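You operate a simulated robot arm through the tools that you are given. There is no shell and no other tool.

You are at the controls of a simulated two-armed robot. One attempt, no reset.

JOB
Tighten screws one and two of the blue bracket at 3, each with its own driver.
Fine: red driver for one, blue driver for two, one run a screw, both back in their holders; leave three and four; fingers off the turning socket.
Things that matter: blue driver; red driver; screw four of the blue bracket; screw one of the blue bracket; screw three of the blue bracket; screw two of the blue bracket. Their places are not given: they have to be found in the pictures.

Only the result counts: the job must be done as asked and must still hold three seconds after the hand-in. Knocking over, shifting, dropping, spilling or breaking anything else fails it.

ROBOT AND FRAMES
Two 7-joint arms with fingered hands on one trunk that stands fixed in place. Base frame: the origin is at the foot of the trunk, x ahead of it, y to its left, z up; the work surface is at about z = 90. Lengths are in cm, angles in rad, forces in N, time in s.
The left shoulder is at [20, 13.5, 107], the right one opposite. Each reaches about 88.5 cm from its shoulder. Payload 4 kg a hand.
The tool frame of a hand sits at the grasp point between the pads (the TCP): z along the fingers, y along the line on which they close. The tips reach 2.5 cm beyond it. The gripper opens to 8.8 cm; its body begins 2.9 cm behind the TCP. The gripper is a hand of 4 fingers: y runs from the thumb to the fingers, the wrist lies at [-1.3, -10.6, -17.4] in the tool frame, and closing takes about 1.5 s.
Orientation is that of the tool frame in the base frame, as [roll, pitch, yaw] about the fixed x, y, z axes, in that order (R = Rz(yaw) Ry(pitch) Rx(roll)). With the fingers straight down and the wrist toward the robot, the tool's x, y and z point along [0, 1, 0], [1, 0, 0] and [0, 0, -1] of the base frame.

CONTROLS
- The arms move only by the tool arm_command. It takes "left_series", "right_series" or both (then of equal length, played together; a hand with none holds still); each is a list of rows, each a list of 7 numbers: the shift along the tool's x, y, z in cm, then the turn, a rotation vector about the tool's x, y, z in rad, then the finger opening in cm, from 0 to 8.8. In form: [[x, y, z, wx, wy, wz, grip], ...]. A call has 1 to 20 rows; each row shifts and turns the commanded pose from where the row before left it, along the tool's axes as they then stand. Each row takes 0.2 s and may step no farther than 5 cm and 0.15 rad from the row before; otherwise, or with a gripper value out of range, the whole call is refused. Where a pose cannot be reached the arm comes as near as it can. A force on the tool above 90 N (or 10 N above the force at the start of the call, whichever is more), or a blocked arm, ends the call early, and 0.2 s more pass. Each finger travels about 15.3 cm/s and halts on what it meets, pressing with about 25 N; the grip force reading is that of the motor and also rises with nothing between the fingers. The clock runs only during rows and for 0.2 s after the last one: add rows that do not move to give the fingers time. The reply holds the time, the measured pose of the TCP, the force on the tool along the base axes, the opening and the grip force, in the units named above and with some noise, with the torque about the TCP (base axes, N m) and any sound that the robot's microphone picked up, and new pictures: "views" is both (left out), scene, wrist or none (wrist: the cameras of the hands that moved).
- Cameras (640 x 400 px; columns grow to the right, rows downward): "scene" is now at [14.1, -2.2, 168.34]; the picture's right is [-0.26, -0.97, 0.00], its down [-0.61, 0.16, -0.77] and it looks along [0.75, -0.20, -0.63] (base axes); focal length 317 px, centre (320, 200). "left" rides on the left gripper at [-6.4, -8.3, -9.8] in its tool frame; the picture's right is [-0.62, -0.37, 0.69], its down [0.71, -0.63, 0.30] and it looks along [0.32, 0.68, 0.65] (tool axes); focal length 265 px, centre (320, 200). "right" rides on the right gripper at [6.4, -8.3, -9.8] in its tool frame; the picture's right is [-0.62, 0.37, -0.69], its down [-0.71, -0.63, 0.30] and it looks along [-0.32, 0.68, 0.65] (tool axes); focal length 265 px, centre (320, 200).
- move_column(by): slides the trunk up (or, below 0, down) by that many cm; the arms and the scene camera ride with it, the base frame stays. It gives what a move gives, with no picture.
- hand_shape(shape, hand): the hand has 4 fingers and takes this shape, open, in about a second: jaw (thumb against the fingers, like two jaws); tri (thumb and two fingers); tip (a fingertip pinch); poke (one finger out to press); point (the index stretched); flat (the hand flat); cup (the hand cupped); fist (a fist). The gripper value then closes the fingers along that shape, each until it touches; the sizes above hold for jaw. It gives what a move gives, with no picture.
- pan_tilt(pan, tilt): turns the head with the scene camera to pan (to the left, within 1.693 rad either way) and tilt (down, from -0.506 to 1.204), counted from straight ahead of the robot. It gives what a move gives, and a new picture of the scene camera.
- measure_at(camera, pixels): for up to 12 pixels [column, row] of the newest picture of that camera ("zoom" is the newest enlarged one), the place [x, y, z] in the base frame of the surface seen there, good to about 0.2 cm. No time passes.
- zoom(camera, box): a new picture of the part [left, top, right, bottom] of that camera's present view, enlarged. No time passes.
- sign_off(): hands the job in; it is judged then, once.

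Leave the grippers open and the arms clear of the work at the hand-in unless told otherwise.

The tools are called by a JSON object that holds its "api" and its "payload". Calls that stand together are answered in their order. arm_command: Moves the arms, as the interface text tells. Its arguments: {"type":"object","properties":{"left_series":{"type":"array","items":{"type":"array","items":{"type":"number"}}},"right_series":{"type":"array","items":{"type":"array","items":{"type":"number"}}},"views":{"type":"string","enum":["both","scene","wrist","none"]}},"required":[]} The other tools are called the same way: move_column (by) moves the trunk up or down; hand_shape (shape, hand) gives the hand a shape; pan_tilt (pan, tilt) turns the head that bears the scene camera; measure_at (camera, pixels) gives the place of the surface under pixels of a picture; zoom (camera, box) takes an enlarged picture of a part of a camera's view; sign_off () hands the job in.

At the start:

```text
time: 0.0
left_eef_pos: [57.22, 10.61, 142.57]
left_orientation: [-3.14, 0.0, 1.571]
left_ft_force: [0.4, 0.3, 0.4]
left_torque: [-0.01, 0.01, 0.03]
left_opening: 8.78
left_grip_force: 0.1
left_shape: jaw
right_eef_pos: [47.42, -27.16, 139.0]
right_orientation: [3.141, -0.001, 1.568]
right_ft_force: [0.5, 1.7, -0.8]
right_torque: [0.01, 0.05, 0.02]
right_opening: 8.77
right_grip_force: 0.1
right_shape: jaw
trunk travel left (down, up): [-67.5, 9.5]
head pan, tilt (commanded): [-0.264, 0.684]
```

scene: 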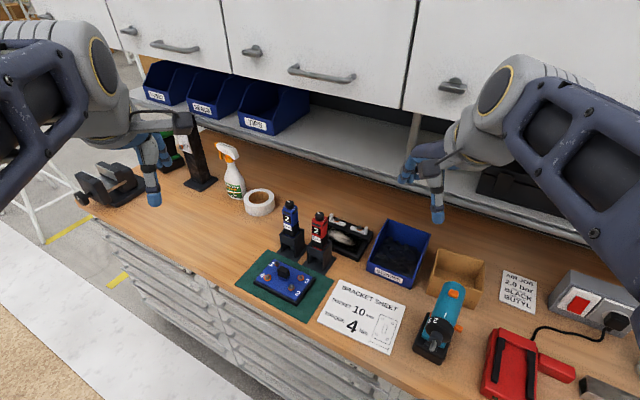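
right: 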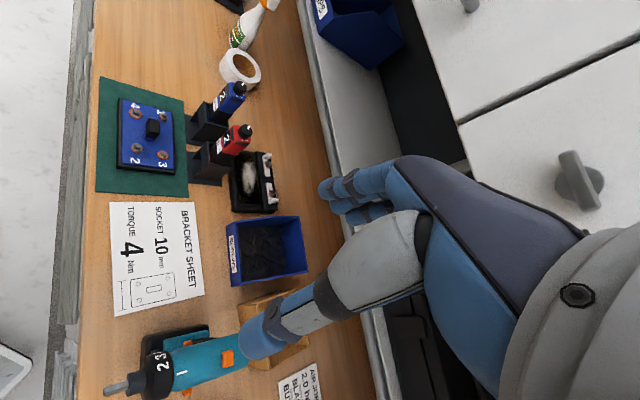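
left: 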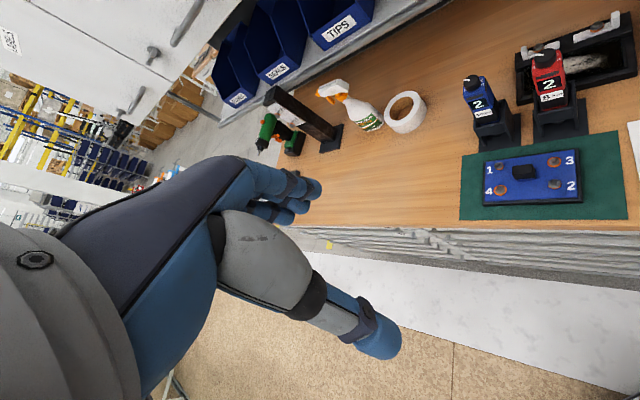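

I see the blue bracket on a green mat near scene pixel (283, 281), the blue and red drivers in holders at (290, 225) and (318, 235), and the bracket sheet at (362, 315). I'll zoom in on each to read the labels before moving.

{"api": "zoom", "payload": {"camera": "scene", "box": [230, 190, 350, 320]}}

{"api": "zoom", "payload": {"camera": "scene", "box": [310, 270, 420, 360]}}

{"api": "zoom", "payload": {"camera": "left", "box": [450, 30, 640, 230]}}

{"api": "zoom", "payload": {"camera": "right", "box": [90, 60, 290, 220]}}

```text
3.08 times, centred on (290, 255) of scene
```

zoom: 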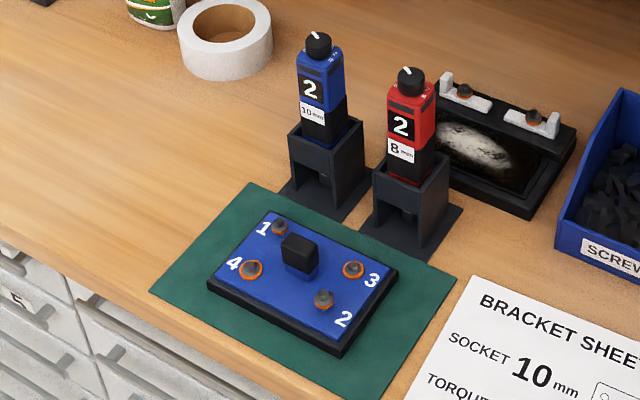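

```text
4.44 times, centred on (365, 315) of scene
```

zoom: 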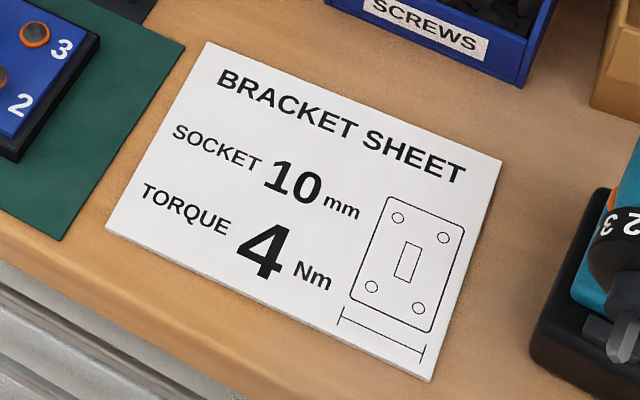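

```text
2.00 times, centred on (545, 130) of left
```

zoom: 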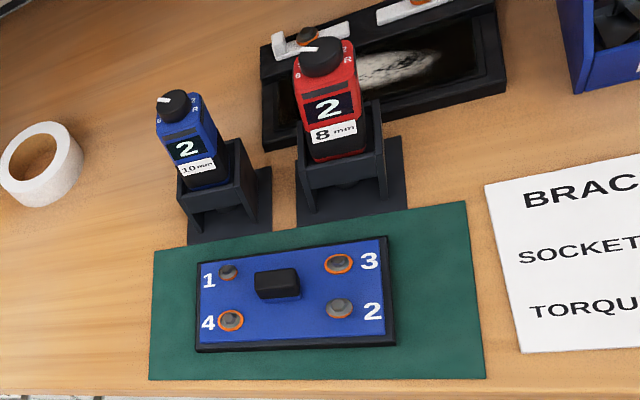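

```text
2.50 times, centred on (190, 140) of right
```

zoom: 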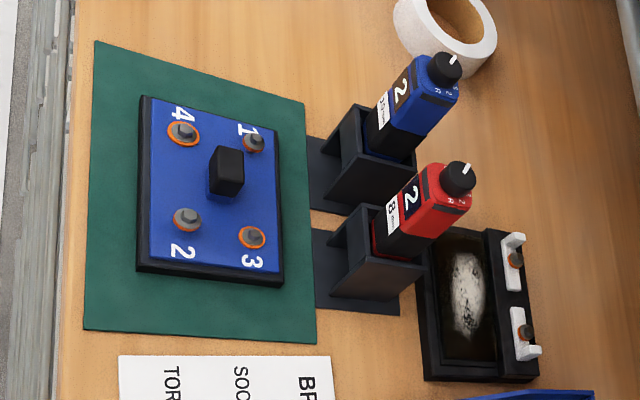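

The drivers show "2" in their windows, with 10 mm on the blue one and 8 mm on the red one, and each has a dial on top. The sheet says torque 4, but the job says "at 3". I'll zoom tighter on the dials and screws.

{"api": "zoom", "payload": {"camera": "scene", "box": [275, 195, 335, 235]}}

{"api": "zoom", "payload": {"camera": "left", "box": [455, 40, 575, 115]}}

{"api": "zoom", "payload": {"camera": "right", "box": [185, 75, 275, 160]}}

{"api": "zoom", "payload": {"camera": "scene", "box": [400, 270, 640, 400]}}

```text
10.00 times, centred on (305, 215) of scene
```

zoom: 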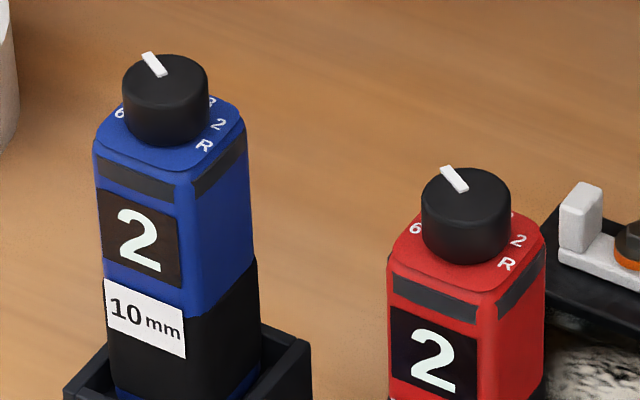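

```text
5.33 times, centred on (515, 78) of left
```

zoom: 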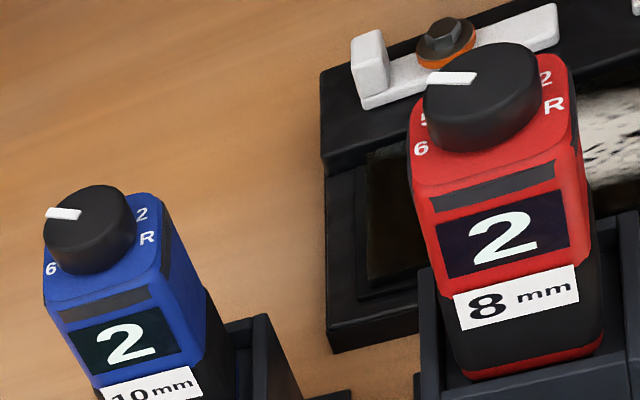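

```text
4.71 times, centred on (230, 118) of right
```

zoom: 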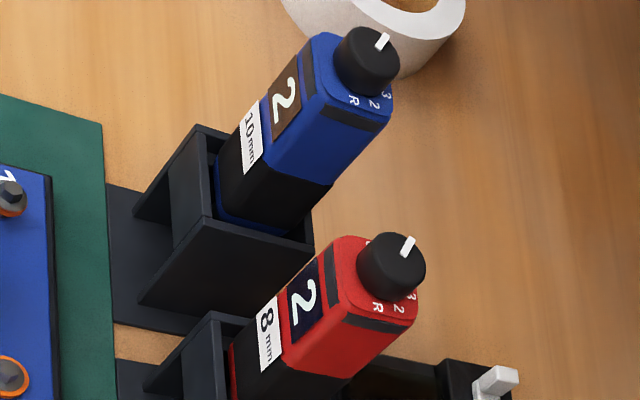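

```text
2.67 times, centred on (520, 335) of scene
```

zoom: 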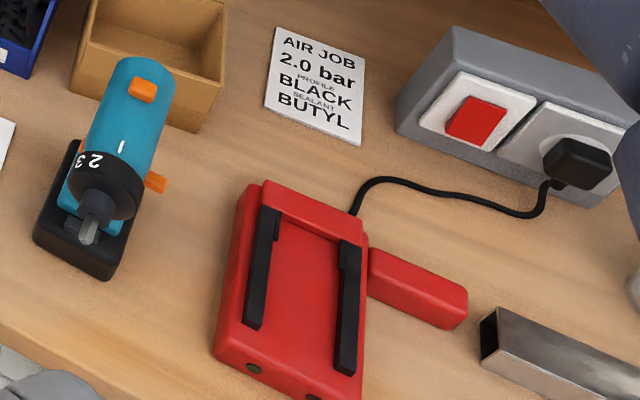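

The dial carries R, 2, 3, … 5, 6 around the knob, and the pointer's target isn't clear from here. I'll measure the key points in the scene picture: both driver tops, holders, the four screws and the bracket's corners.

{"api": "measure_at", "payload": {"camera": "scene", "pixels": [[291, 204], [319, 214], [290, 216], [318, 229], [290, 247], [318, 262], [282, 264], [291, 284], [296, 277], [277, 280], [286, 270], [283, 290]]}}

{"api": "zoom", "payload": {"camera": "scene", "box": [255, 255, 315, 305]}}

{"api": "zoom", "payload": {"camera": "left", "box": [460, 130, 600, 220]}}

{"api": "zoom", "payload": {"camera": "right", "box": [100, 80, 200, 190]}}

```text
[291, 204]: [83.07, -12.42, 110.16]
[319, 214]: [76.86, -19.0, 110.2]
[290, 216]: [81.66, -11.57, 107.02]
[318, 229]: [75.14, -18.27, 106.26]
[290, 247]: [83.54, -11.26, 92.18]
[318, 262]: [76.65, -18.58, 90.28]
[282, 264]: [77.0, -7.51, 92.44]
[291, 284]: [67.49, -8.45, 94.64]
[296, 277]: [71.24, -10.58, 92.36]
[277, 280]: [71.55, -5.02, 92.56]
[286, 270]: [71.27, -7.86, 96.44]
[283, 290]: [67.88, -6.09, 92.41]
```

```text
8.00 times, centred on (285, 280) of scene
```

zoom: 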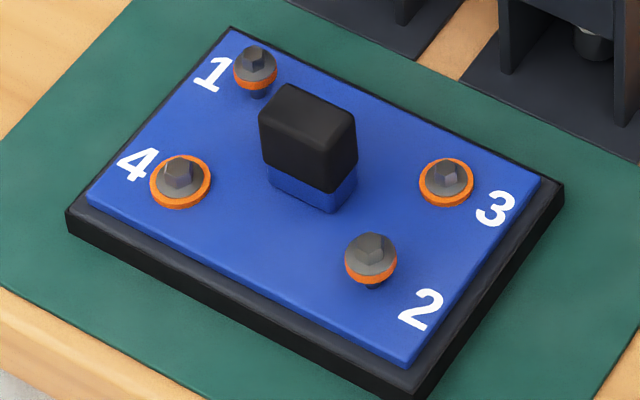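

```text
4.44 times, centred on (530, 175) of left
```

zoom: 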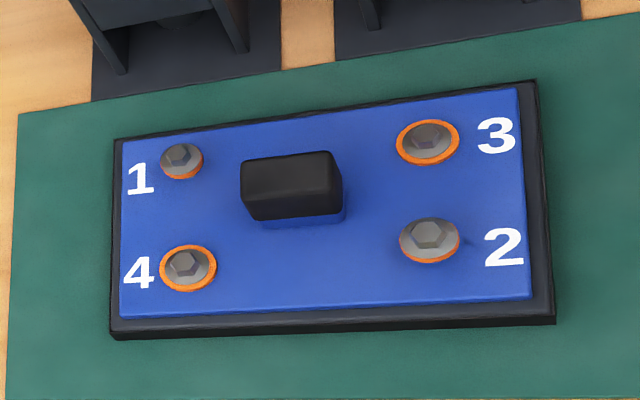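

```text
3.64 times, centred on (150, 135) of right
```

zoom: 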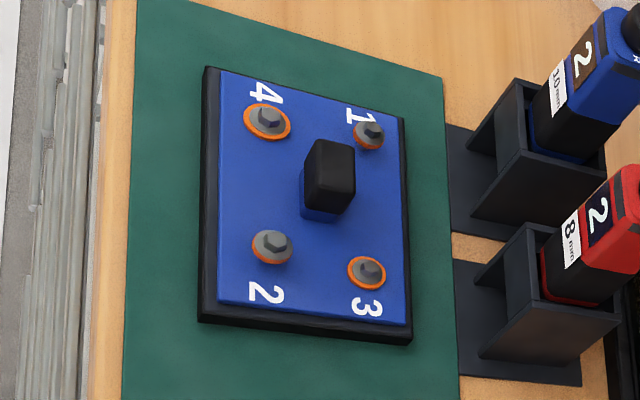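

Screws 1 and 2 stand proud (loose), 3 and 4 are already seated. To read the dials from above I'll move the right hand, open, to about [70.7, -21.5, 120], well above the drivers, and look with its wrist camera.

{"api": "arm_command", "payload": {"right_series": [[0.71, 2.91, 2.43, 0, 0, 0, 8.8], [0.71, 2.91, 2.43, 0, 0, 0, 8.8], [0.71, 2.91, 2.43, 0, 0, 0, 8.8], [0.71, 2.91, 2.43, 0, 0, 0, 8.8], [0.71, 2.91, 2.43, 0, 0, 0, 8.8], [0.71, 2.91, 2.43, 0, 0, 0, 8.8], [0.71, 2.91, 2.43, 0, 0, 0, 8.8], [0.71, 2.91, 2.43, 0, 0, 0, 8.8], [0, 0, 0, 0, 0, 0, 8.8]], "views": "both"}}

```text
time: 2.0
left_eef_pos: [57.17, 10.7, 142.57]
left_orientation: [3.141, 0.001, 1.57]
left_ft_force: [0.2, 0.7, 0.1]
left_torque: [-0.04, 0.01, -0.01]
left_opening: 8.77
left_grip_force: 0.0
left_shape: jaw
right_eef_pos: [70.7, -21.63, 119.5]
right_orientation: [3.14, 0.001, 1.572]
right_ft_force: [0.3, -0.6, 0.4]
right_torque: [0.05, -0.01, -0.02]
right_opening: 8.76
right_grip_force: 0.0
right_shape: jaw
trunk travel left (down, up): [-67.5, 9.5]
head pan, tilt (commanded): [-0.264, 0.684]
```

scene: 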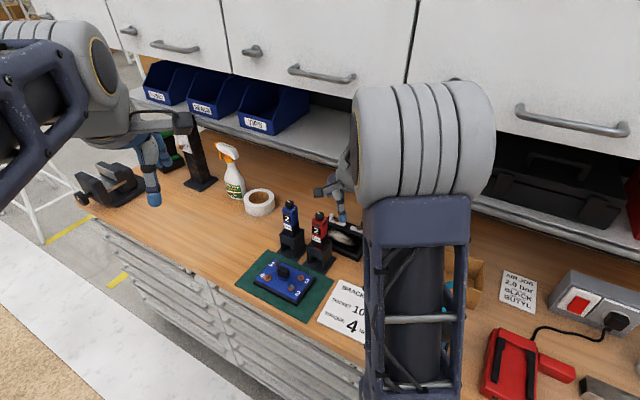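
right: 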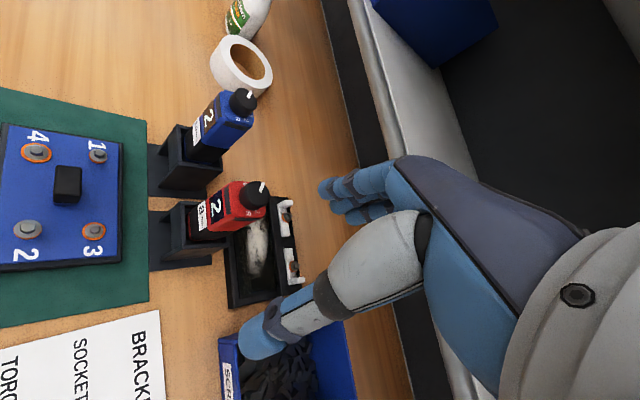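

The drivers now appear at (230, 110) and (240, 200) in the right wrist picture. I'll zoom there.

{"api": "zoom", "payload": {"camera": "right", "box": [190, 80, 280, 136]}}

{"api": "zoom", "payload": {"camera": "right", "box": [190, 170, 280, 226]}}

{"api": "zoom", "payload": {"camera": "right", "box": [0, 110, 220, 270]}}

```text
7.11 times, centred on (235, 108) of right
```

zoom: 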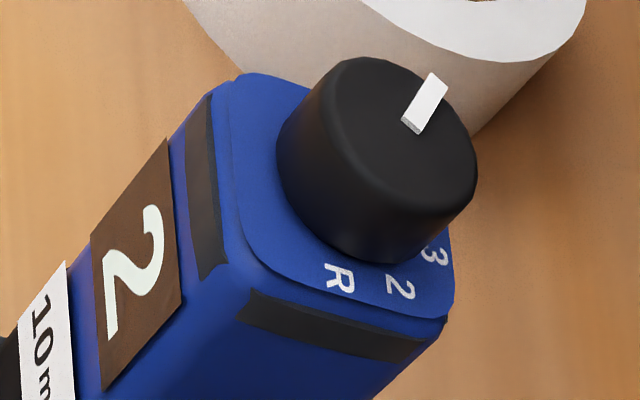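

```text
7.11 times, centred on (235, 198) of right
```

zoom: 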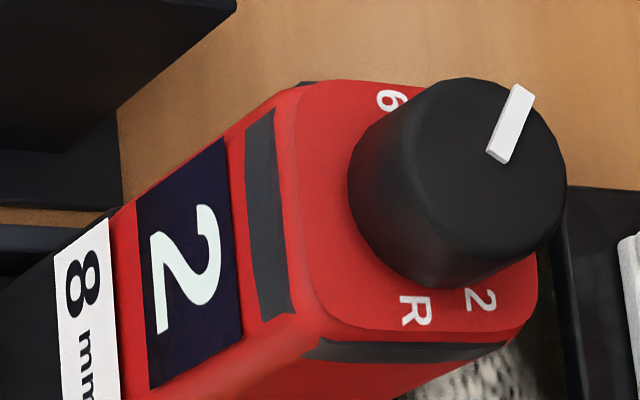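

```text
2.50 times, centred on (110, 190) of right
```

zoom: 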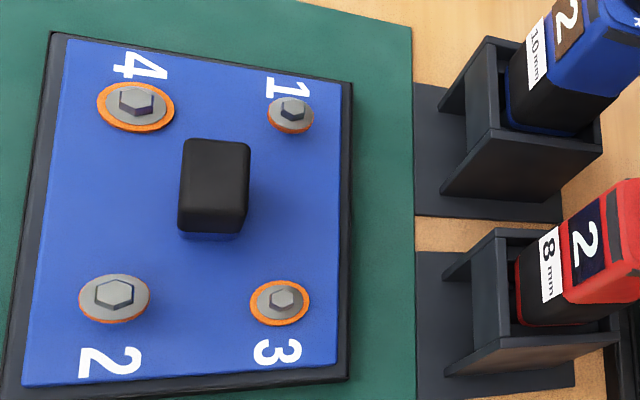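

Screw 2 is clearly larger than screw 1. I need the layout and the yaw of the drivers, so I'll measure screw heads, bracket corners and body points in a fresh scene zoom.

{"api": "zoom", "payload": {"camera": "scene", "box": [230, 190, 350, 320]}}

{"api": "measure_at", "payload": {"camera": "zoom", "pixels": [[279, 223], [323, 296], [354, 267], [250, 266], [208, 279], [342, 349], [397, 270], [262, 213], [281, 191], [342, 221], [360, 228], [420, 262]]}}

{"api": "measure_at", "payload": {"camera": "right", "pixels": [[99, 153], [28, 227], [94, 229], [37, 151], [67, 176], [243, 98], [256, 190], [148, 146], [148, 196], [222, 193], [149, 212], [149, 271]]}}

```text
3.08 times, centred on (290, 255) of scene
```

zoom: 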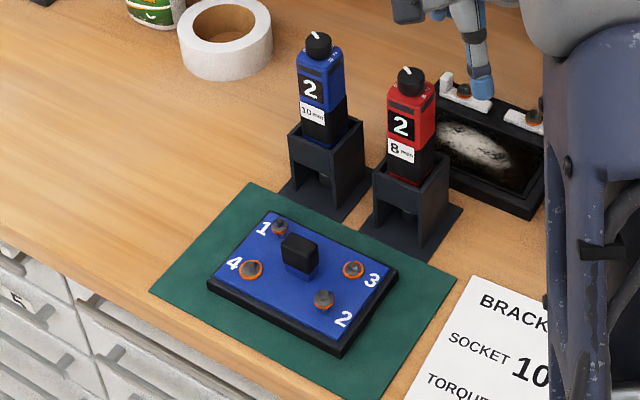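

```text
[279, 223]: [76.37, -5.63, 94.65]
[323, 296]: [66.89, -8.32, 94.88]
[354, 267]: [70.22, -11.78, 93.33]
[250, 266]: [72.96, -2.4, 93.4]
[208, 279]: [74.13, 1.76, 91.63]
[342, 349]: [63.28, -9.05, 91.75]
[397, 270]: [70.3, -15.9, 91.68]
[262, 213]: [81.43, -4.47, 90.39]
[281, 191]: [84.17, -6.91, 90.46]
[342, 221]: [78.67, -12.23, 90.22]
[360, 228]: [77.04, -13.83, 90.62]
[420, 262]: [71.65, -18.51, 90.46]
```

```text
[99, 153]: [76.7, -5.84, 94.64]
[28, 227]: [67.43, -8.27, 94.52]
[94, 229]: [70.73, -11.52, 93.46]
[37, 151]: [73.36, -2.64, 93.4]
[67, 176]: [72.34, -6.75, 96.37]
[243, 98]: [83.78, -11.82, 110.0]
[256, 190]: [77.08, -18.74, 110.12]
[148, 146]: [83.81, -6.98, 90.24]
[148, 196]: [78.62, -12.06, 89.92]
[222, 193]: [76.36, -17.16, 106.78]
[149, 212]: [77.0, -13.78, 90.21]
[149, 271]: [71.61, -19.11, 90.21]
```

The bracket and both holders are turned about 45° (holder fronts face toward the robot's left). I want an overhead look at the dials, so first I'll check how much room there is to the shelf and cabinets behind.

{"api": "measure_at", "payload": {"camera": "scene", "pixels": [[280, 150], [300, 150], [330, 150], [300, 80], [350, 100], [255, 130], [320, 70], [230, 110], [325, 155], [290, 145], [500, 140], [340, 235]]}}

{"api": "measure_at", "payload": {"camera": "right", "pixels": [[345, 60], [390, 60], [300, 80], [550, 60], [330, 120], [280, 230], [240, 290], [300, 330], [410, 20], [630, 30]]}}

```text
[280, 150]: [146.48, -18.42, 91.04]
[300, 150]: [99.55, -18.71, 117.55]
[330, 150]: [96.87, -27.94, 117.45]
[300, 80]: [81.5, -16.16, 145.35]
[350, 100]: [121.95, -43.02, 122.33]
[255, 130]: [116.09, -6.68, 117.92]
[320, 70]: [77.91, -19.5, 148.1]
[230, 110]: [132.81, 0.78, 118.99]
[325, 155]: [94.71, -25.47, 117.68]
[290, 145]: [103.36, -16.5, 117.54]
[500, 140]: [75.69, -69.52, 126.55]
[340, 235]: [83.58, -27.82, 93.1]
```

```text
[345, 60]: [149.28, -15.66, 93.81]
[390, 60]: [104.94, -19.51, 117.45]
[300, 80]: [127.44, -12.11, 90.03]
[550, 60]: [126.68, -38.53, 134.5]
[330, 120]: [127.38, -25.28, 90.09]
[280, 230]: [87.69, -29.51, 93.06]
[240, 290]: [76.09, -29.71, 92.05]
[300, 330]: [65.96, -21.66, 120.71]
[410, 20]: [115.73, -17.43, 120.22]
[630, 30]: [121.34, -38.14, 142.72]
```

The cabinet seems to hang out over the bench. I'll measure its lower edge, the shelf's front edge and the bench's front edge to know the clear space.

{"api": "measure_at", "payload": {"camera": "scene", "pixels": [[235, 75], [300, 90], [340, 98], [390, 108], [150, 50], [240, 60], [360, 60], [450, 60], [120, 215], [220, 285], [190, 105], [280, 140]]}}

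{"api": "zoom", "payload": {"camera": "scene", "box": [100, 0, 420, 200]}}

```text
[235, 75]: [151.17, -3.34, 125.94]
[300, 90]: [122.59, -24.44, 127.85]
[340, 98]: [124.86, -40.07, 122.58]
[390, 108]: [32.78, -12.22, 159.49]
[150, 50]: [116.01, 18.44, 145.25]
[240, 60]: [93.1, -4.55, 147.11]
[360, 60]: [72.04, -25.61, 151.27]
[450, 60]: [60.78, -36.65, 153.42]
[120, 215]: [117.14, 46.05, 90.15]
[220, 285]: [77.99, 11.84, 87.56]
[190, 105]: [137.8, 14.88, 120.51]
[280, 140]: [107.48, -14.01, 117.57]
```

```text
2.00 times, centred on (260, 100) of scene
```

zoom: 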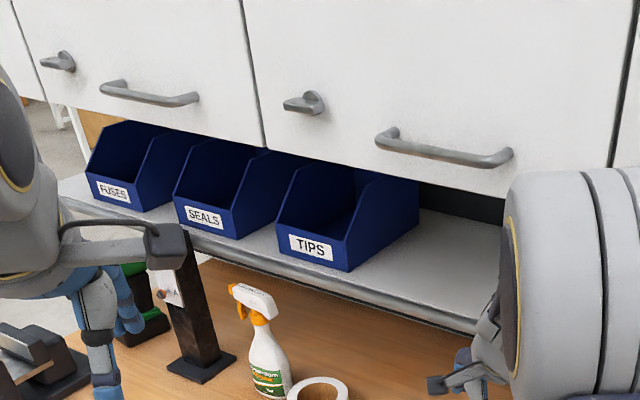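

The bench and cabinet run at 45°. The cabinet front lies along x−y≈97.6 above z≈144, just behind the drivers, so I'll keep the wrists below and in front of it. I'll turn the right hand about −70° around the vertical and slide it left, to see the left side of the dials (marks 5 and 6) and the pointer.

{"api": "arm_command", "payload": {"right_series": [[0, 0, 0, 0, 0, 0.1358, 8.8], [0, 0, 0, 0, 0, 0.1358, 8.8], [0, 0, 0, 0, 0, 0.1358, 8.8], [0, 0, 0, 0, 0, 0.1358, 8.8], [0, 0, 0, 0, 0, 0.1358, 8.8], [0, 0, 0, 0, 0, 0.1358, 8.8], [0, 0, 0, 0, 0, 0.1358, 8.8], [0, 0, 0, 0, 0, 0.1358, 8.8], [0, 0, 0, 0, 0, 0.1358, 8.8], [0.92, -3.39, 0.5, 0, 0, 0, 8.8], [0.92, -3.39, 0.5, 0, 0, 0, 8.8], [0.92, -3.39, 0.5, 0, 0, 0, 8.8], [0, 0, 0, 0, 0, 0, 8.8]], "views": "both"}}

```text
time: 4.8
left_eef_pos: [57.12, 10.65, 142.56]
left_orientation: [3.14, -0.001, 1.571]
left_ft_force: [-0.4, -0.4, -0.1]
left_torque: [0.01, 0.0, -0.03]
left_opening: 8.77
left_grip_force: 0.1
left_shape: jaw
right_eef_pos: [69.72, -11.04, 118.08]
right_orientation: [-3.141, 0.0, 0.349]
right_ft_force: [-1.7, 0.3, -0.2]
right_torque: [0.02, 0.01, 0.0]
right_opening: 8.79
right_grip_force: 0.1
right_shape: jaw
trunk travel left (down, up): [-67.5, 9.5]
head pan, tilt (commanded): [-0.264, 0.684]
```

scene: 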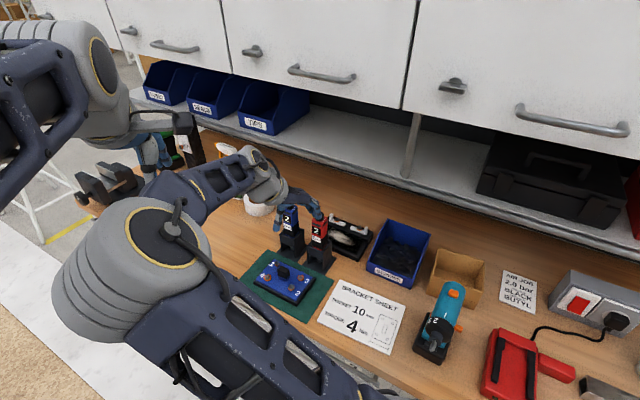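
right: 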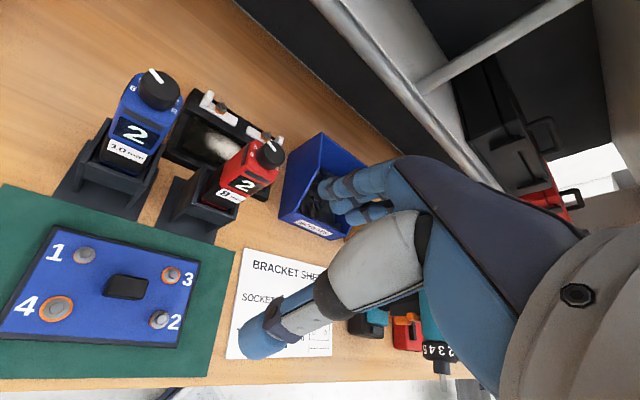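

The drivers are now at (150, 105) and (245, 170) in the right wrist picture. I'll zoom on their tops.

{"api": "zoom", "payload": {"camera": "right", "box": [105, 60, 195, 116]}}

{"api": "zoom", "payload": {"camera": "right", "box": [205, 130, 295, 186]}}

{"api": "zoom", "payload": {"camera": "right", "box": [50, 60, 290, 240]}}

```text
7.11 times, centred on (150, 88) of right
```

zoom: 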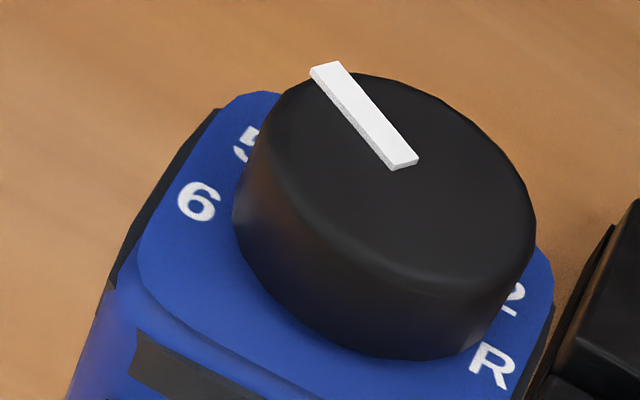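

```text
7.11 times, centred on (250, 158) of right
```

zoom: 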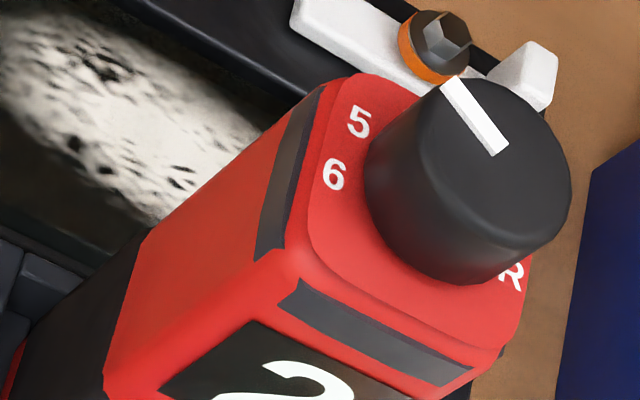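

```text
2.22 times, centred on (170, 150) of right
```

zoom: 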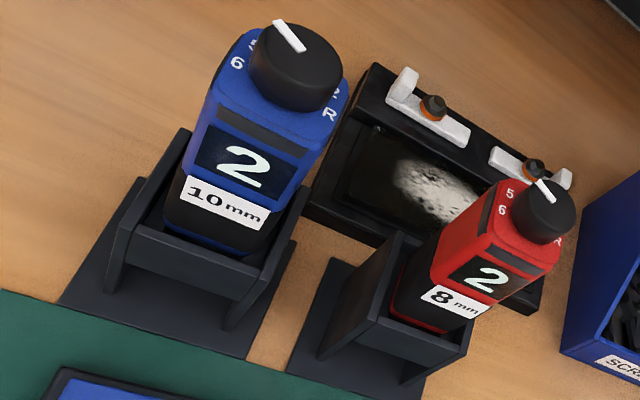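

Both pointers sit at the same spot: straight toward the mark "5" on the printed ring, while the windows read 2. The window is likely the live setting, so I'll turn a dial clockwise and read the window. First I turn the right hand back to about −10° yaw and bring it over the blue driver's knob, at about [84.3, -12.05], still high at z≈118.

{"api": "arm_command", "payload": {"right_series": [[0, 0, 0, 0, 0, -0.131, 8.8], [0, 0, 0, 0, 0, -0.131, 8.8], [0, 0, 0, 0, 0, -0.131, 8.8], [0, 0, 0, 0, 0, -0.131, 8.8], [0, 0, 0, 0, 0, -0.131, 8.8], [0, 0, 0, 0, 0, -0.131, 8.8], [0, 0, 0, 0, 0, -0.131, 8.8], [0, 0, 0, 0, 0, -0.131, 8.8], [0.39, 3.64, 0, 0, 0, 0, 8.8], [0.39, 3.64, 0, 0, 0, 0, 8.8], [0.39, 3.64, 0, 0, 0, 0, 8.8], [0.39, 3.64, 0, 0, 0, 0, 8.8], [0, 0, 0, 0, 0, 0, 8.8]], "views": "both"}}

```text
time: 7.6
left_eef_pos: [57.08, 10.6, 142.62]
left_orientation: [-3.14, 0.001, 1.571]
left_ft_force: [0.1, 0.4, 0.3]
left_torque: [-0.02, 0.0, -0.01]
left_opening: 8.76
left_grip_force: 0.1
left_shape: jaw
right_eef_pos: [84.34, -11.97, 117.85]
right_orientation: [-3.141, 0.0, 1.397]
right_ft_force: [-0.6, -0.2, -0.2]
right_torque: [-0.03, 0.03, -0.01]
right_opening: 8.79
right_grip_force: 0.0
right_shape: jaw
trunk travel left (down, up): [-67.5, 9.5]
head pan, tilt (commanded): [-0.264, 0.684]
```

scene: 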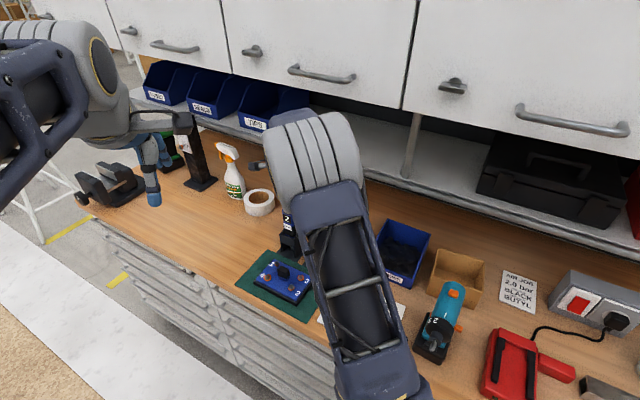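
right: 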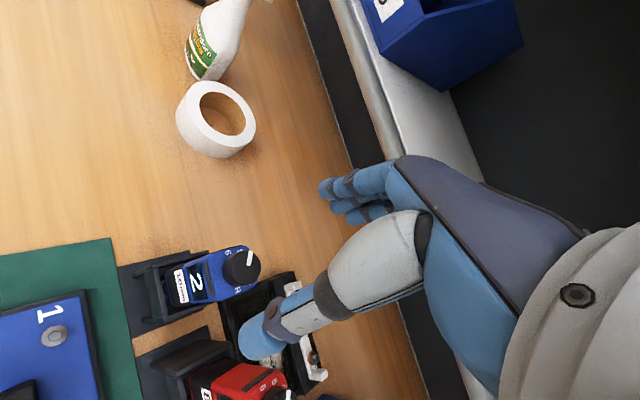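

The blue knob appears at about (243, 265) in the right wrist picture, close to the expected spot under the TCP. I'll zoom in to fix its centre and measure it.

{"api": "zoom", "payload": {"camera": "right", "box": [160, 220, 320, 320]}}

{"api": "measure_at", "payload": {"camera": "right", "pixels": [[243, 262], [234, 262], [250, 262], [243, 254], [243, 272], [330, 188], [345, 208], [372, 212], [262, 338], [390, 175]]}}

```text
4.00 times, centred on (240, 270) of right
```

zoom: 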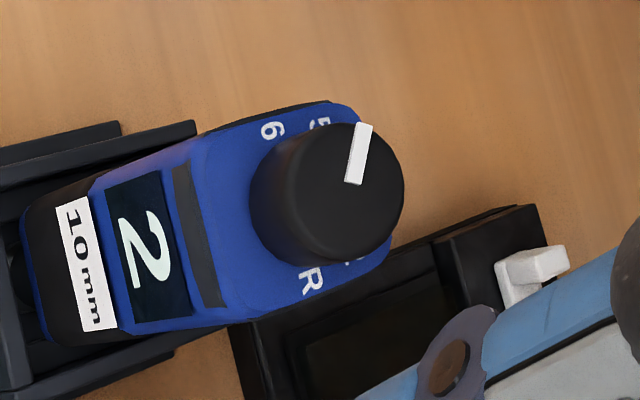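

```text
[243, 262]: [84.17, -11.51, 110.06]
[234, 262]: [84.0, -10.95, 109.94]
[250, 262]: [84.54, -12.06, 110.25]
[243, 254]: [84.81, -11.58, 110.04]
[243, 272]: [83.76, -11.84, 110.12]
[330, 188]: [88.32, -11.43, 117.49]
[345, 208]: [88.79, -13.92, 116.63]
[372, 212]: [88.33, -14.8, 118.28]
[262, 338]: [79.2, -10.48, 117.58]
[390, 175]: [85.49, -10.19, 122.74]
```

The knob top's centre reads about [84.1, -11.75, 110.05]. Before pinching, I'll look closely at the fingers to see how they sit around the TCP.

{"api": "zoom", "payload": {"camera": "right", "box": [230, 150, 430, 360]}}

{"api": "zoom", "payload": {"camera": "scene", "box": [225, 100, 345, 300]}}

```text
1.90 times, centred on (330, 255) of right
```

zoom: 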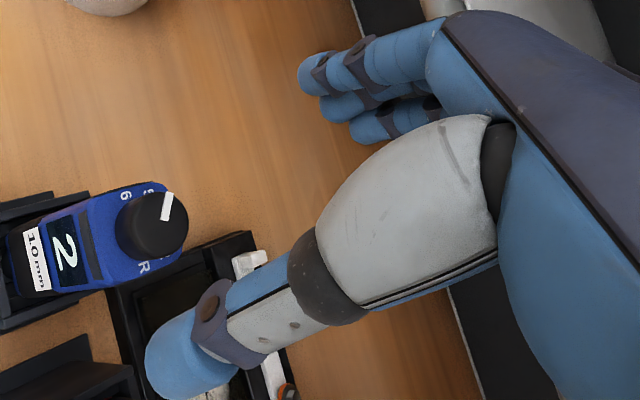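

```text
2.00 times, centred on (285, 200) of scene
```

zoom: 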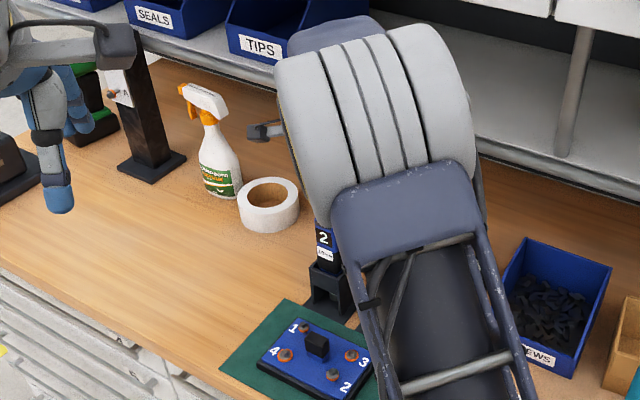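

Jaw fingers sit at about tool x = +1, −0.7 and −2.4, with the thumb near −0.8, so I'll keep the knob about 0.6 cm to the −x side of the TCP. I descend to z≈111.5 around the knob (tips just above the body top at 108.3), still open.

{"api": "arm_command", "payload": {"right_series": [[0.684, -0.21, 0, 0, 0, 0, 8.8], [0, 0, 2.1, 0, 0, 0, 8.8], [0, 0, 2.1, 0, 0, 0, 8.8], [0, 0, 2.1, 0, 0, 0, 8.8], [0, 0, 0, 0, 0, 0, 8.8]], "views": "both"}}

```text
time: 8.8
left_eef_pos: [57.1, 10.71, 142.64]
left_orientation: [3.141, 0.001, 1.57]
left_ft_force: [-0.8, 0.4, 0.0]
left_torque: [0.03, 0.0, 0.05]
left_opening: 8.79
left_grip_force: 0.2
left_shape: jaw
right_eef_pos: [84.25, -11.47, 111.57]
right_orientation: [3.141, -0.001, 1.398]
right_ft_force: [0.1, -0.4, 0.1]
right_torque: [0.0, -0.02, 0.0]
right_opening: 8.77
right_grip_force: 0.0
right_shape: jaw
trunk travel left (down, up): [-67.5, 9.5]
head pan, tilt (commanded): [-0.264, 0.684]
```

scene: 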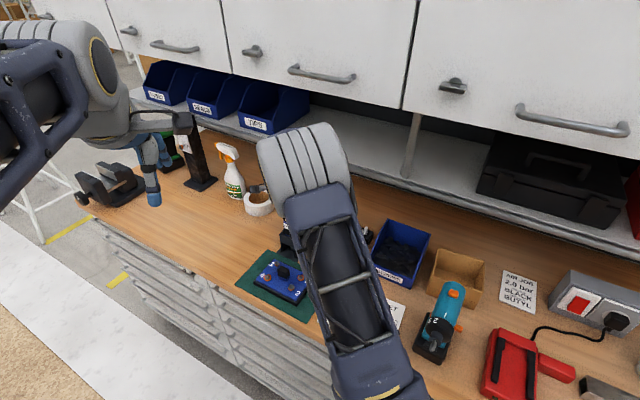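
right: 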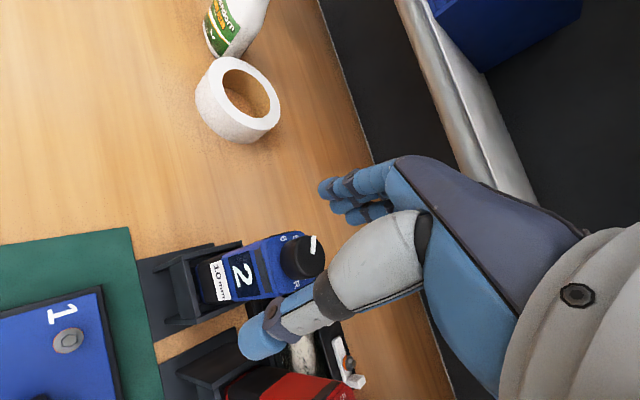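

The knob is now at about (303, 257), between thumb tip (262, 340) and finger tips (335, 195). I'll zoom in to check centring before closing.

{"api": "zoom", "payload": {"camera": "right", "box": [220, 160, 400, 370]}}

{"api": "measure_at", "payload": {"camera": "right", "pixels": [[305, 255], [300, 245], [318, 256], [305, 268], [292, 258], [326, 190], [336, 208], [350, 215], [258, 345], [268, 320]]}}

```text
1.90 times, centred on (310, 265) of right
```

zoom: 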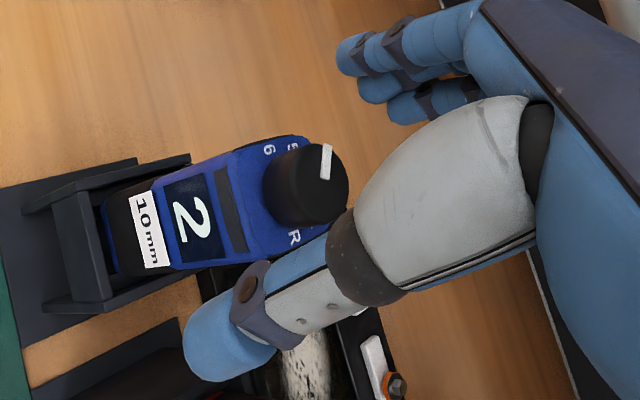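

```text
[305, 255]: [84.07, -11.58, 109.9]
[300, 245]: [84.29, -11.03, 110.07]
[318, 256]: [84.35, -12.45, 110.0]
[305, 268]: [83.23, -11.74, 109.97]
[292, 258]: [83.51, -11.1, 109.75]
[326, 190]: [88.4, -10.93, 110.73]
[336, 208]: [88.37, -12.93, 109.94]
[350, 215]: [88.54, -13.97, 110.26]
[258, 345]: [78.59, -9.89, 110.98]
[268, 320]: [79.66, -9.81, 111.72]
```

The knob's centre is nearly on the closing line (thumb, index and middle straddle it). I'll close slowly on the knob without moving the arm.

{"api": "arm_command", "payload": {"right_series": [[0, 0, 0, 0, 0, 0, 6.0], [0, 0, 0, 0, 0, 0, 4.0], [0, 0, 0, 0, 0, 0, 3.0], [0, 0, 0, 0, 0, 0, 2.0], [0, 0, 0, 0, 0, 0, 1.5], [0, 0, 0, 0, 0, 0, 1.5], [0, 0, 0, 0, 0, 0, 1.5], [0, 0, 0, 0, 0, 0, 1.5]], "views": "both"}}

```text
time: 10.6
left_eef_pos: [57.29, 10.66, 142.71]
left_orientation: [-3.141, 0.0, 1.569]
left_ft_force: [0.2, -0.1, 0.2]
left_torque: [0.01, -0.02, 0.02]
left_opening: 8.74
left_grip_force: 0.1
left_shape: jaw
right_eef_pos: [84.17, -11.36, 111.6]
right_orientation: [-3.141, -0.001, 1.398]
right_ft_force: [-0.1, 1.4, -0.8]
right_torque: [-0.02, 0.01, -0.02]
right_opening: 1.51
right_grip_force: 25.5
right_shape: jaw
trunk travel left (down, up): [-67.5, 9.5]
head pan, tilt (commanded): [-0.264, 0.684]
```

scene: 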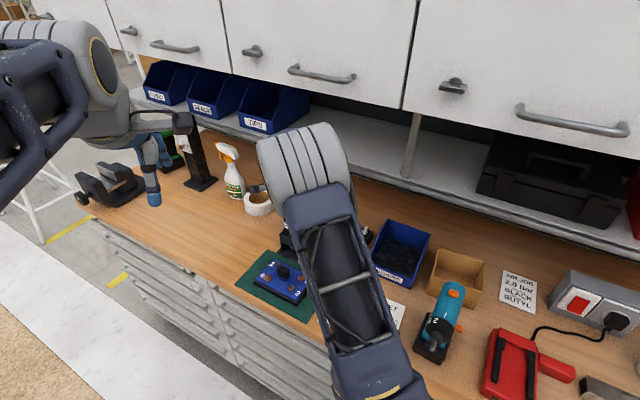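
right: 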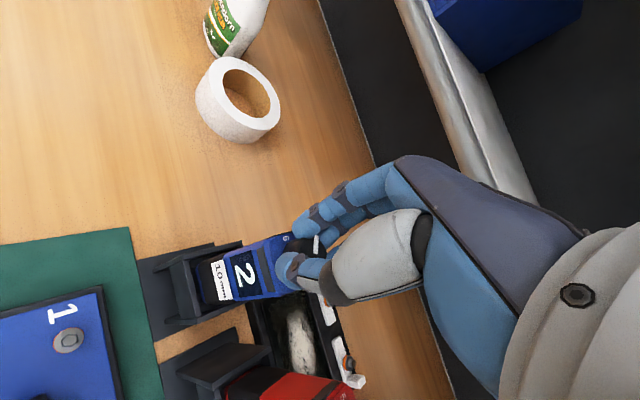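

The opening stopped at 1.51 with 25 N, though that may only be the commanded value. I'll zoom in to see whether the knob is really held.

{"api": "zoom", "payload": {"camera": "right", "box": [220, 190, 380, 310]}}

```text
3.33 times, centred on (300, 250) of right
```

zoom: 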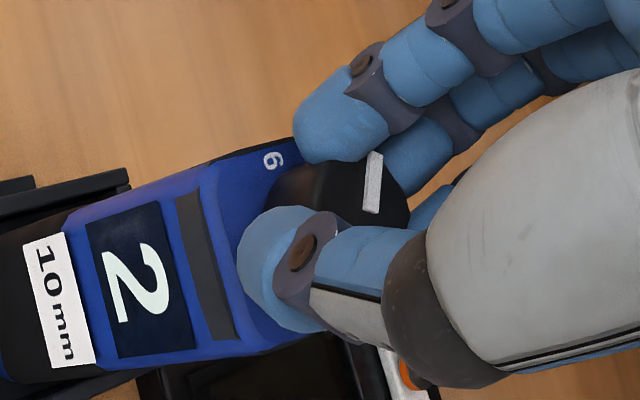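

The knob is pinched between thumb, index and middle, at (335, 215) in the zoom. I'll turn it clockwise (seen from above) by about 0.75 rad, one mark's spacing, and read the window.

{"api": "arm_command", "payload": {"right_series": [[-0.02, 0.03, 0, 0, 0, 0.125, 1.5], [-0.02, 0.03, 0, 0, 0, 0.125, 1.5], [-0.02, 0.03, 0, 0, 0, 0.125, 1.5], [-0.02, 0.03, 0, 0, 0, 0.125, 1.5], [-0.02, 0.03, 0, 0, 0, 0.125, 1.5], [-0.02, 0.03, 0, 0, 0, 0.125, 1.5], [0, 0, 0, 0, 0, 0, 1.5]], "views": "both"}}

```text
time: 12.2
left_eef_pos: [57.09, 10.73, 142.66]
left_orientation: [-3.141, 0.0, 1.57]
left_ft_force: [-0.3, 0.8, -0.6]
left_torque: [0.02, 0.02, -0.02]
left_opening: 8.79
left_grip_force: 0.1
left_shape: jaw
right_eef_pos: [84.36, -11.41, 111.75]
right_orientation: [-3.14, 0.0, 0.646]
right_ft_force: [0.7, -0.3, -1.5]
right_torque: [-0.03, -0.03, 0.02]
right_opening: 1.48
right_grip_force: 24.3
right_shape: jaw
trunk travel left (down, up): [-67.5, 9.5]
head pan, tilt (commanded): [-0.264, 0.684]
```

scene: 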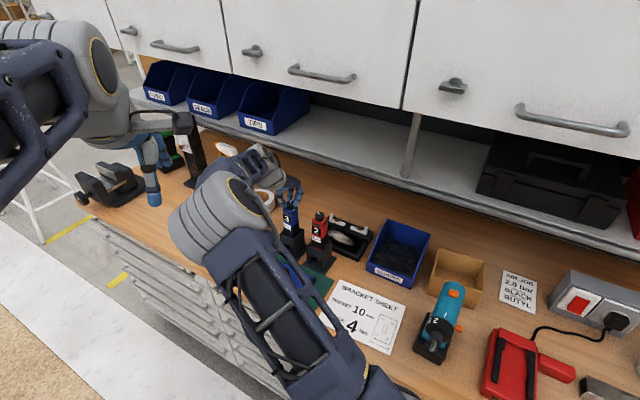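
right: 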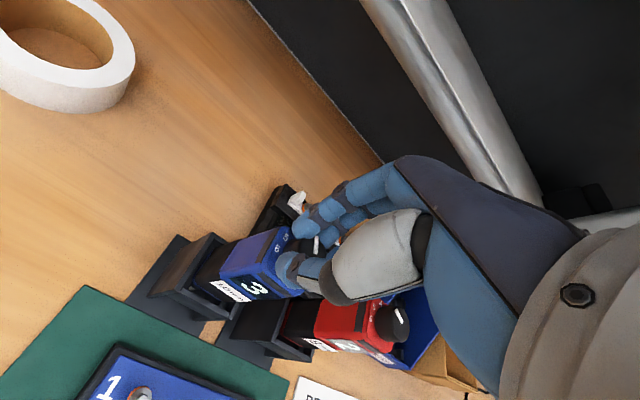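

The window now seems to read 3. I'll zoom to confirm on both cameras.

{"api": "zoom", "payload": {"camera": "right", "box": [190, 200, 350, 310]}}

{"api": "zoom", "payload": {"camera": "scene", "box": [265, 175, 345, 255]}}

```text
3.64 times, centred on (270, 255) of right
```

zoom: 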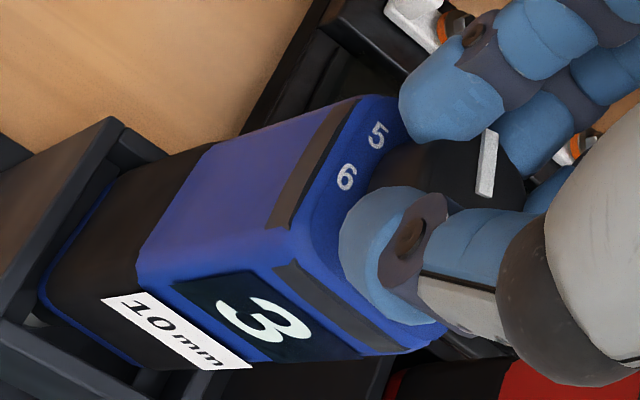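

```text
5.00 times, centred on (305, 215) of scene
```

zoom: 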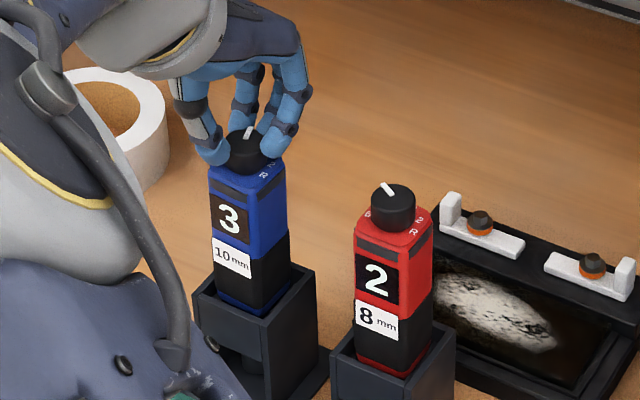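

Blue now reads 3. I'll open the fingers fully, then rise straight up and confirm that the window stays at 3.

{"api": "arm_command", "payload": {"right_series": [[0, 0, 0, 0, 0, 0, 3.0], [0, 0, 0, 0, 0, 0, 6.0], [0, 0, 0, 0, 0, 0, 8.8], [0, 0, 0, 0, 0, 0, 8.8], [0, 0, -2.2, 0, 0, 0, 8.8], [0, 0, -2.2, 0, 0, 0, 8.8], [0, 0, -2.2, 0, 0, 0, 8.8], [0, 0, 0, 0, 0, 0, 8.8]], "views": "both"}}

{"api": "zoom", "payload": {"camera": "scene", "box": [265, 175, 345, 255]}}

{"api": "zoom", "payload": {"camera": "right", "box": [150, 200, 350, 340]}}

```text
time: 14.0
left_eef_pos: [57.19, 10.66, 142.54]
left_orientation: [3.14, 0.001, 1.57]
left_ft_force: [0.4, -0.4, -0.4]
left_torque: [0.01, 0.0, 0.01]
left_opening: 8.78
left_grip_force: 0.0
left_shape: jaw
right_eef_pos: [84.57, -11.59, 118.43]
right_orientation: [3.142, -0.001, 0.647]
right_ft_force: [-0.2, -0.1, -0.6]
right_torque: [0.03, 0.01, -0.02]
right_opening: 8.8
right_grip_force: 0.1
right_shape: jaw
trunk travel left (down, up): [-67.5, 9.5]
head pan, tilt (commanded): [-0.264, 0.684]
```

scene: 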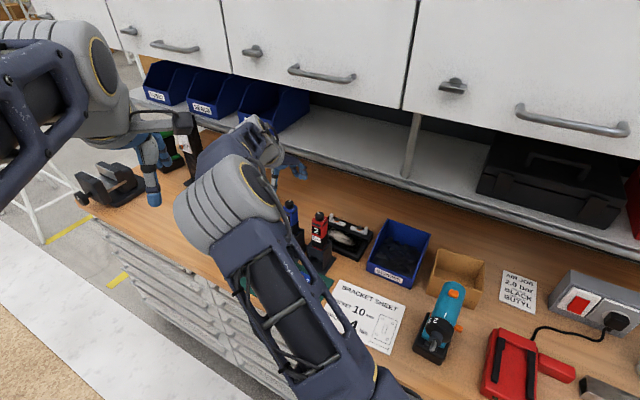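
right: 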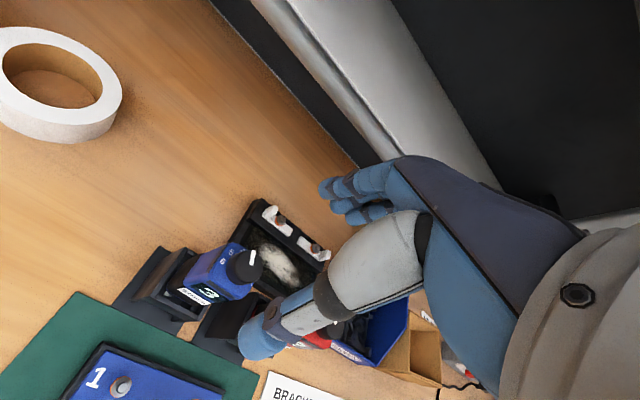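

```text
5.00 times, centred on (305, 215) of scene
```

zoom: 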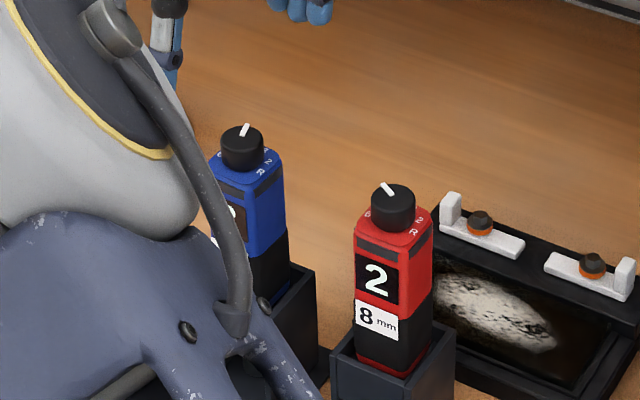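

```text
2.86 times, centred on (250, 270) of right
```

zoom: 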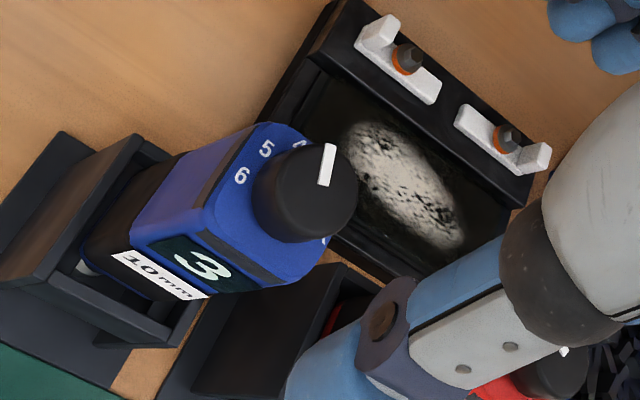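

The window stays at 3. There's another mark visible just past the knob at zoom (300, 145). I'll zoom in more on it.

{"api": "zoom", "payload": {"camera": "right", "box": [215, 225, 275, 285]}}

```text
6.67 times, centred on (245, 255) of right
```

zoom: 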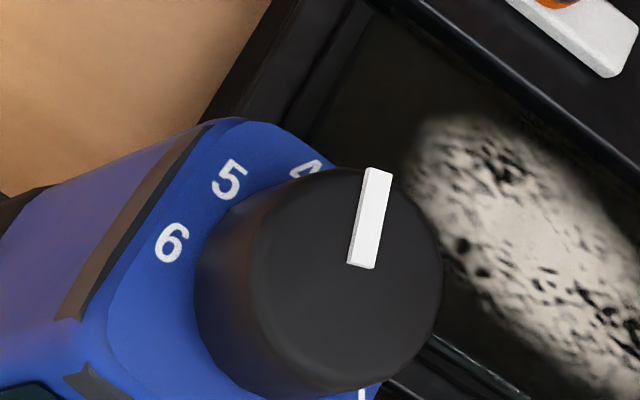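

The printed mark beside the pointer is 4, while the live window reads 3 (it went 2→3 with this turn). The window shows the driver's own setting, so I go by it. Next is the red driver: I turn the hand back to −10° yaw and move above the red knob at about [77.2, -19].

{"api": "arm_command", "payload": {"right_series": [[0, 0, 0, 0, 0, -0.125, 8.8], [0, 0, 0, 0, 0, -0.125, 8.8], [0, 0, 0, 0, 0, -0.125, 8.8], [0, 0, 0, 0, 0, -0.125, 8.8], [0, 0, 0, 0, 0, -0.125, 8.8], [0, 0, 0, 0, 0, -0.125, 8.8], [-2.68, -2.06, 0, 0, 0, 0, 8.8], [-2.68, -2.06, 0, 0, 0, 0, 8.8], [-2.68, -2.06, 0, 0, 0, 0, 8.8], [0, 0, 0, 0, 0, 0, 8.8]], "views": "both"}}

{"api": "zoom", "payload": {"camera": "right", "box": [150, 200, 350, 340]}}

```text
time: 16.2
left_eef_pos: [57.12, 10.66, 142.64]
left_orientation: [3.141, 0.0, 1.571]
left_ft_force: [-0.2, 0.6, 0.8]
left_torque: [0.04, 0.02, -0.03]
left_opening: 8.77
left_grip_force: 0.1
left_shape: jaw
right_eef_pos: [76.84, -18.49, 118.3]
right_orientation: [-3.142, -0.001, 1.4]
right_ft_force: [0.5, 0.1, -0.8]
right_torque: [-0.03, 0.02, 0.05]
right_opening: 8.79
right_grip_force: 0.0
right_shape: jaw
trunk travel left (down, up): [-67.5, 9.5]
head pan, tilt (commanded): [-0.264, 0.684]
```

scene: 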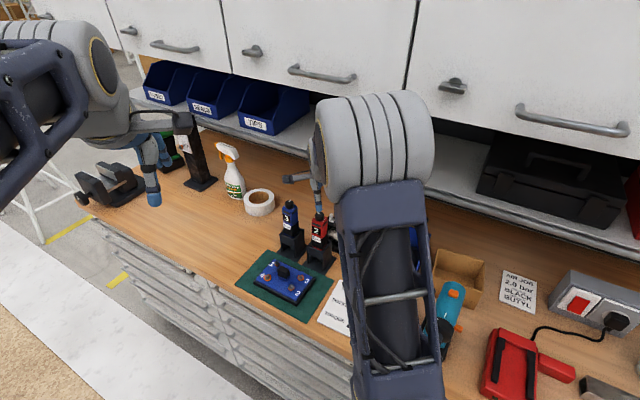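
right: 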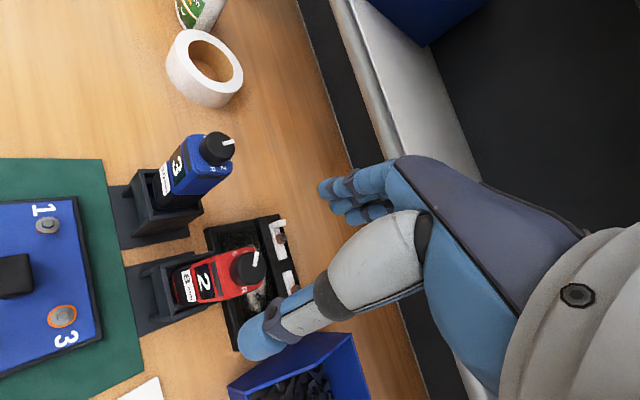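

```text
2.86 times, centred on (250, 270) of right
```

zoom: 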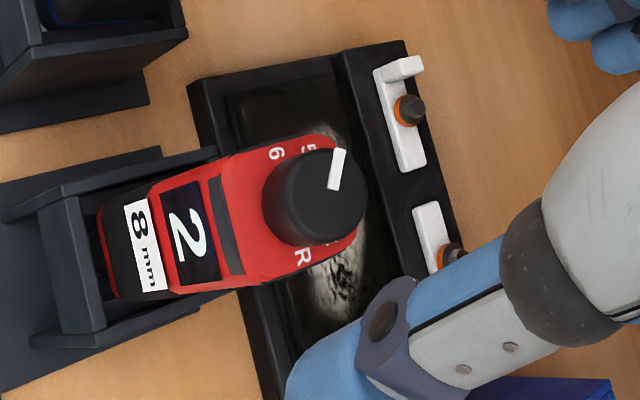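

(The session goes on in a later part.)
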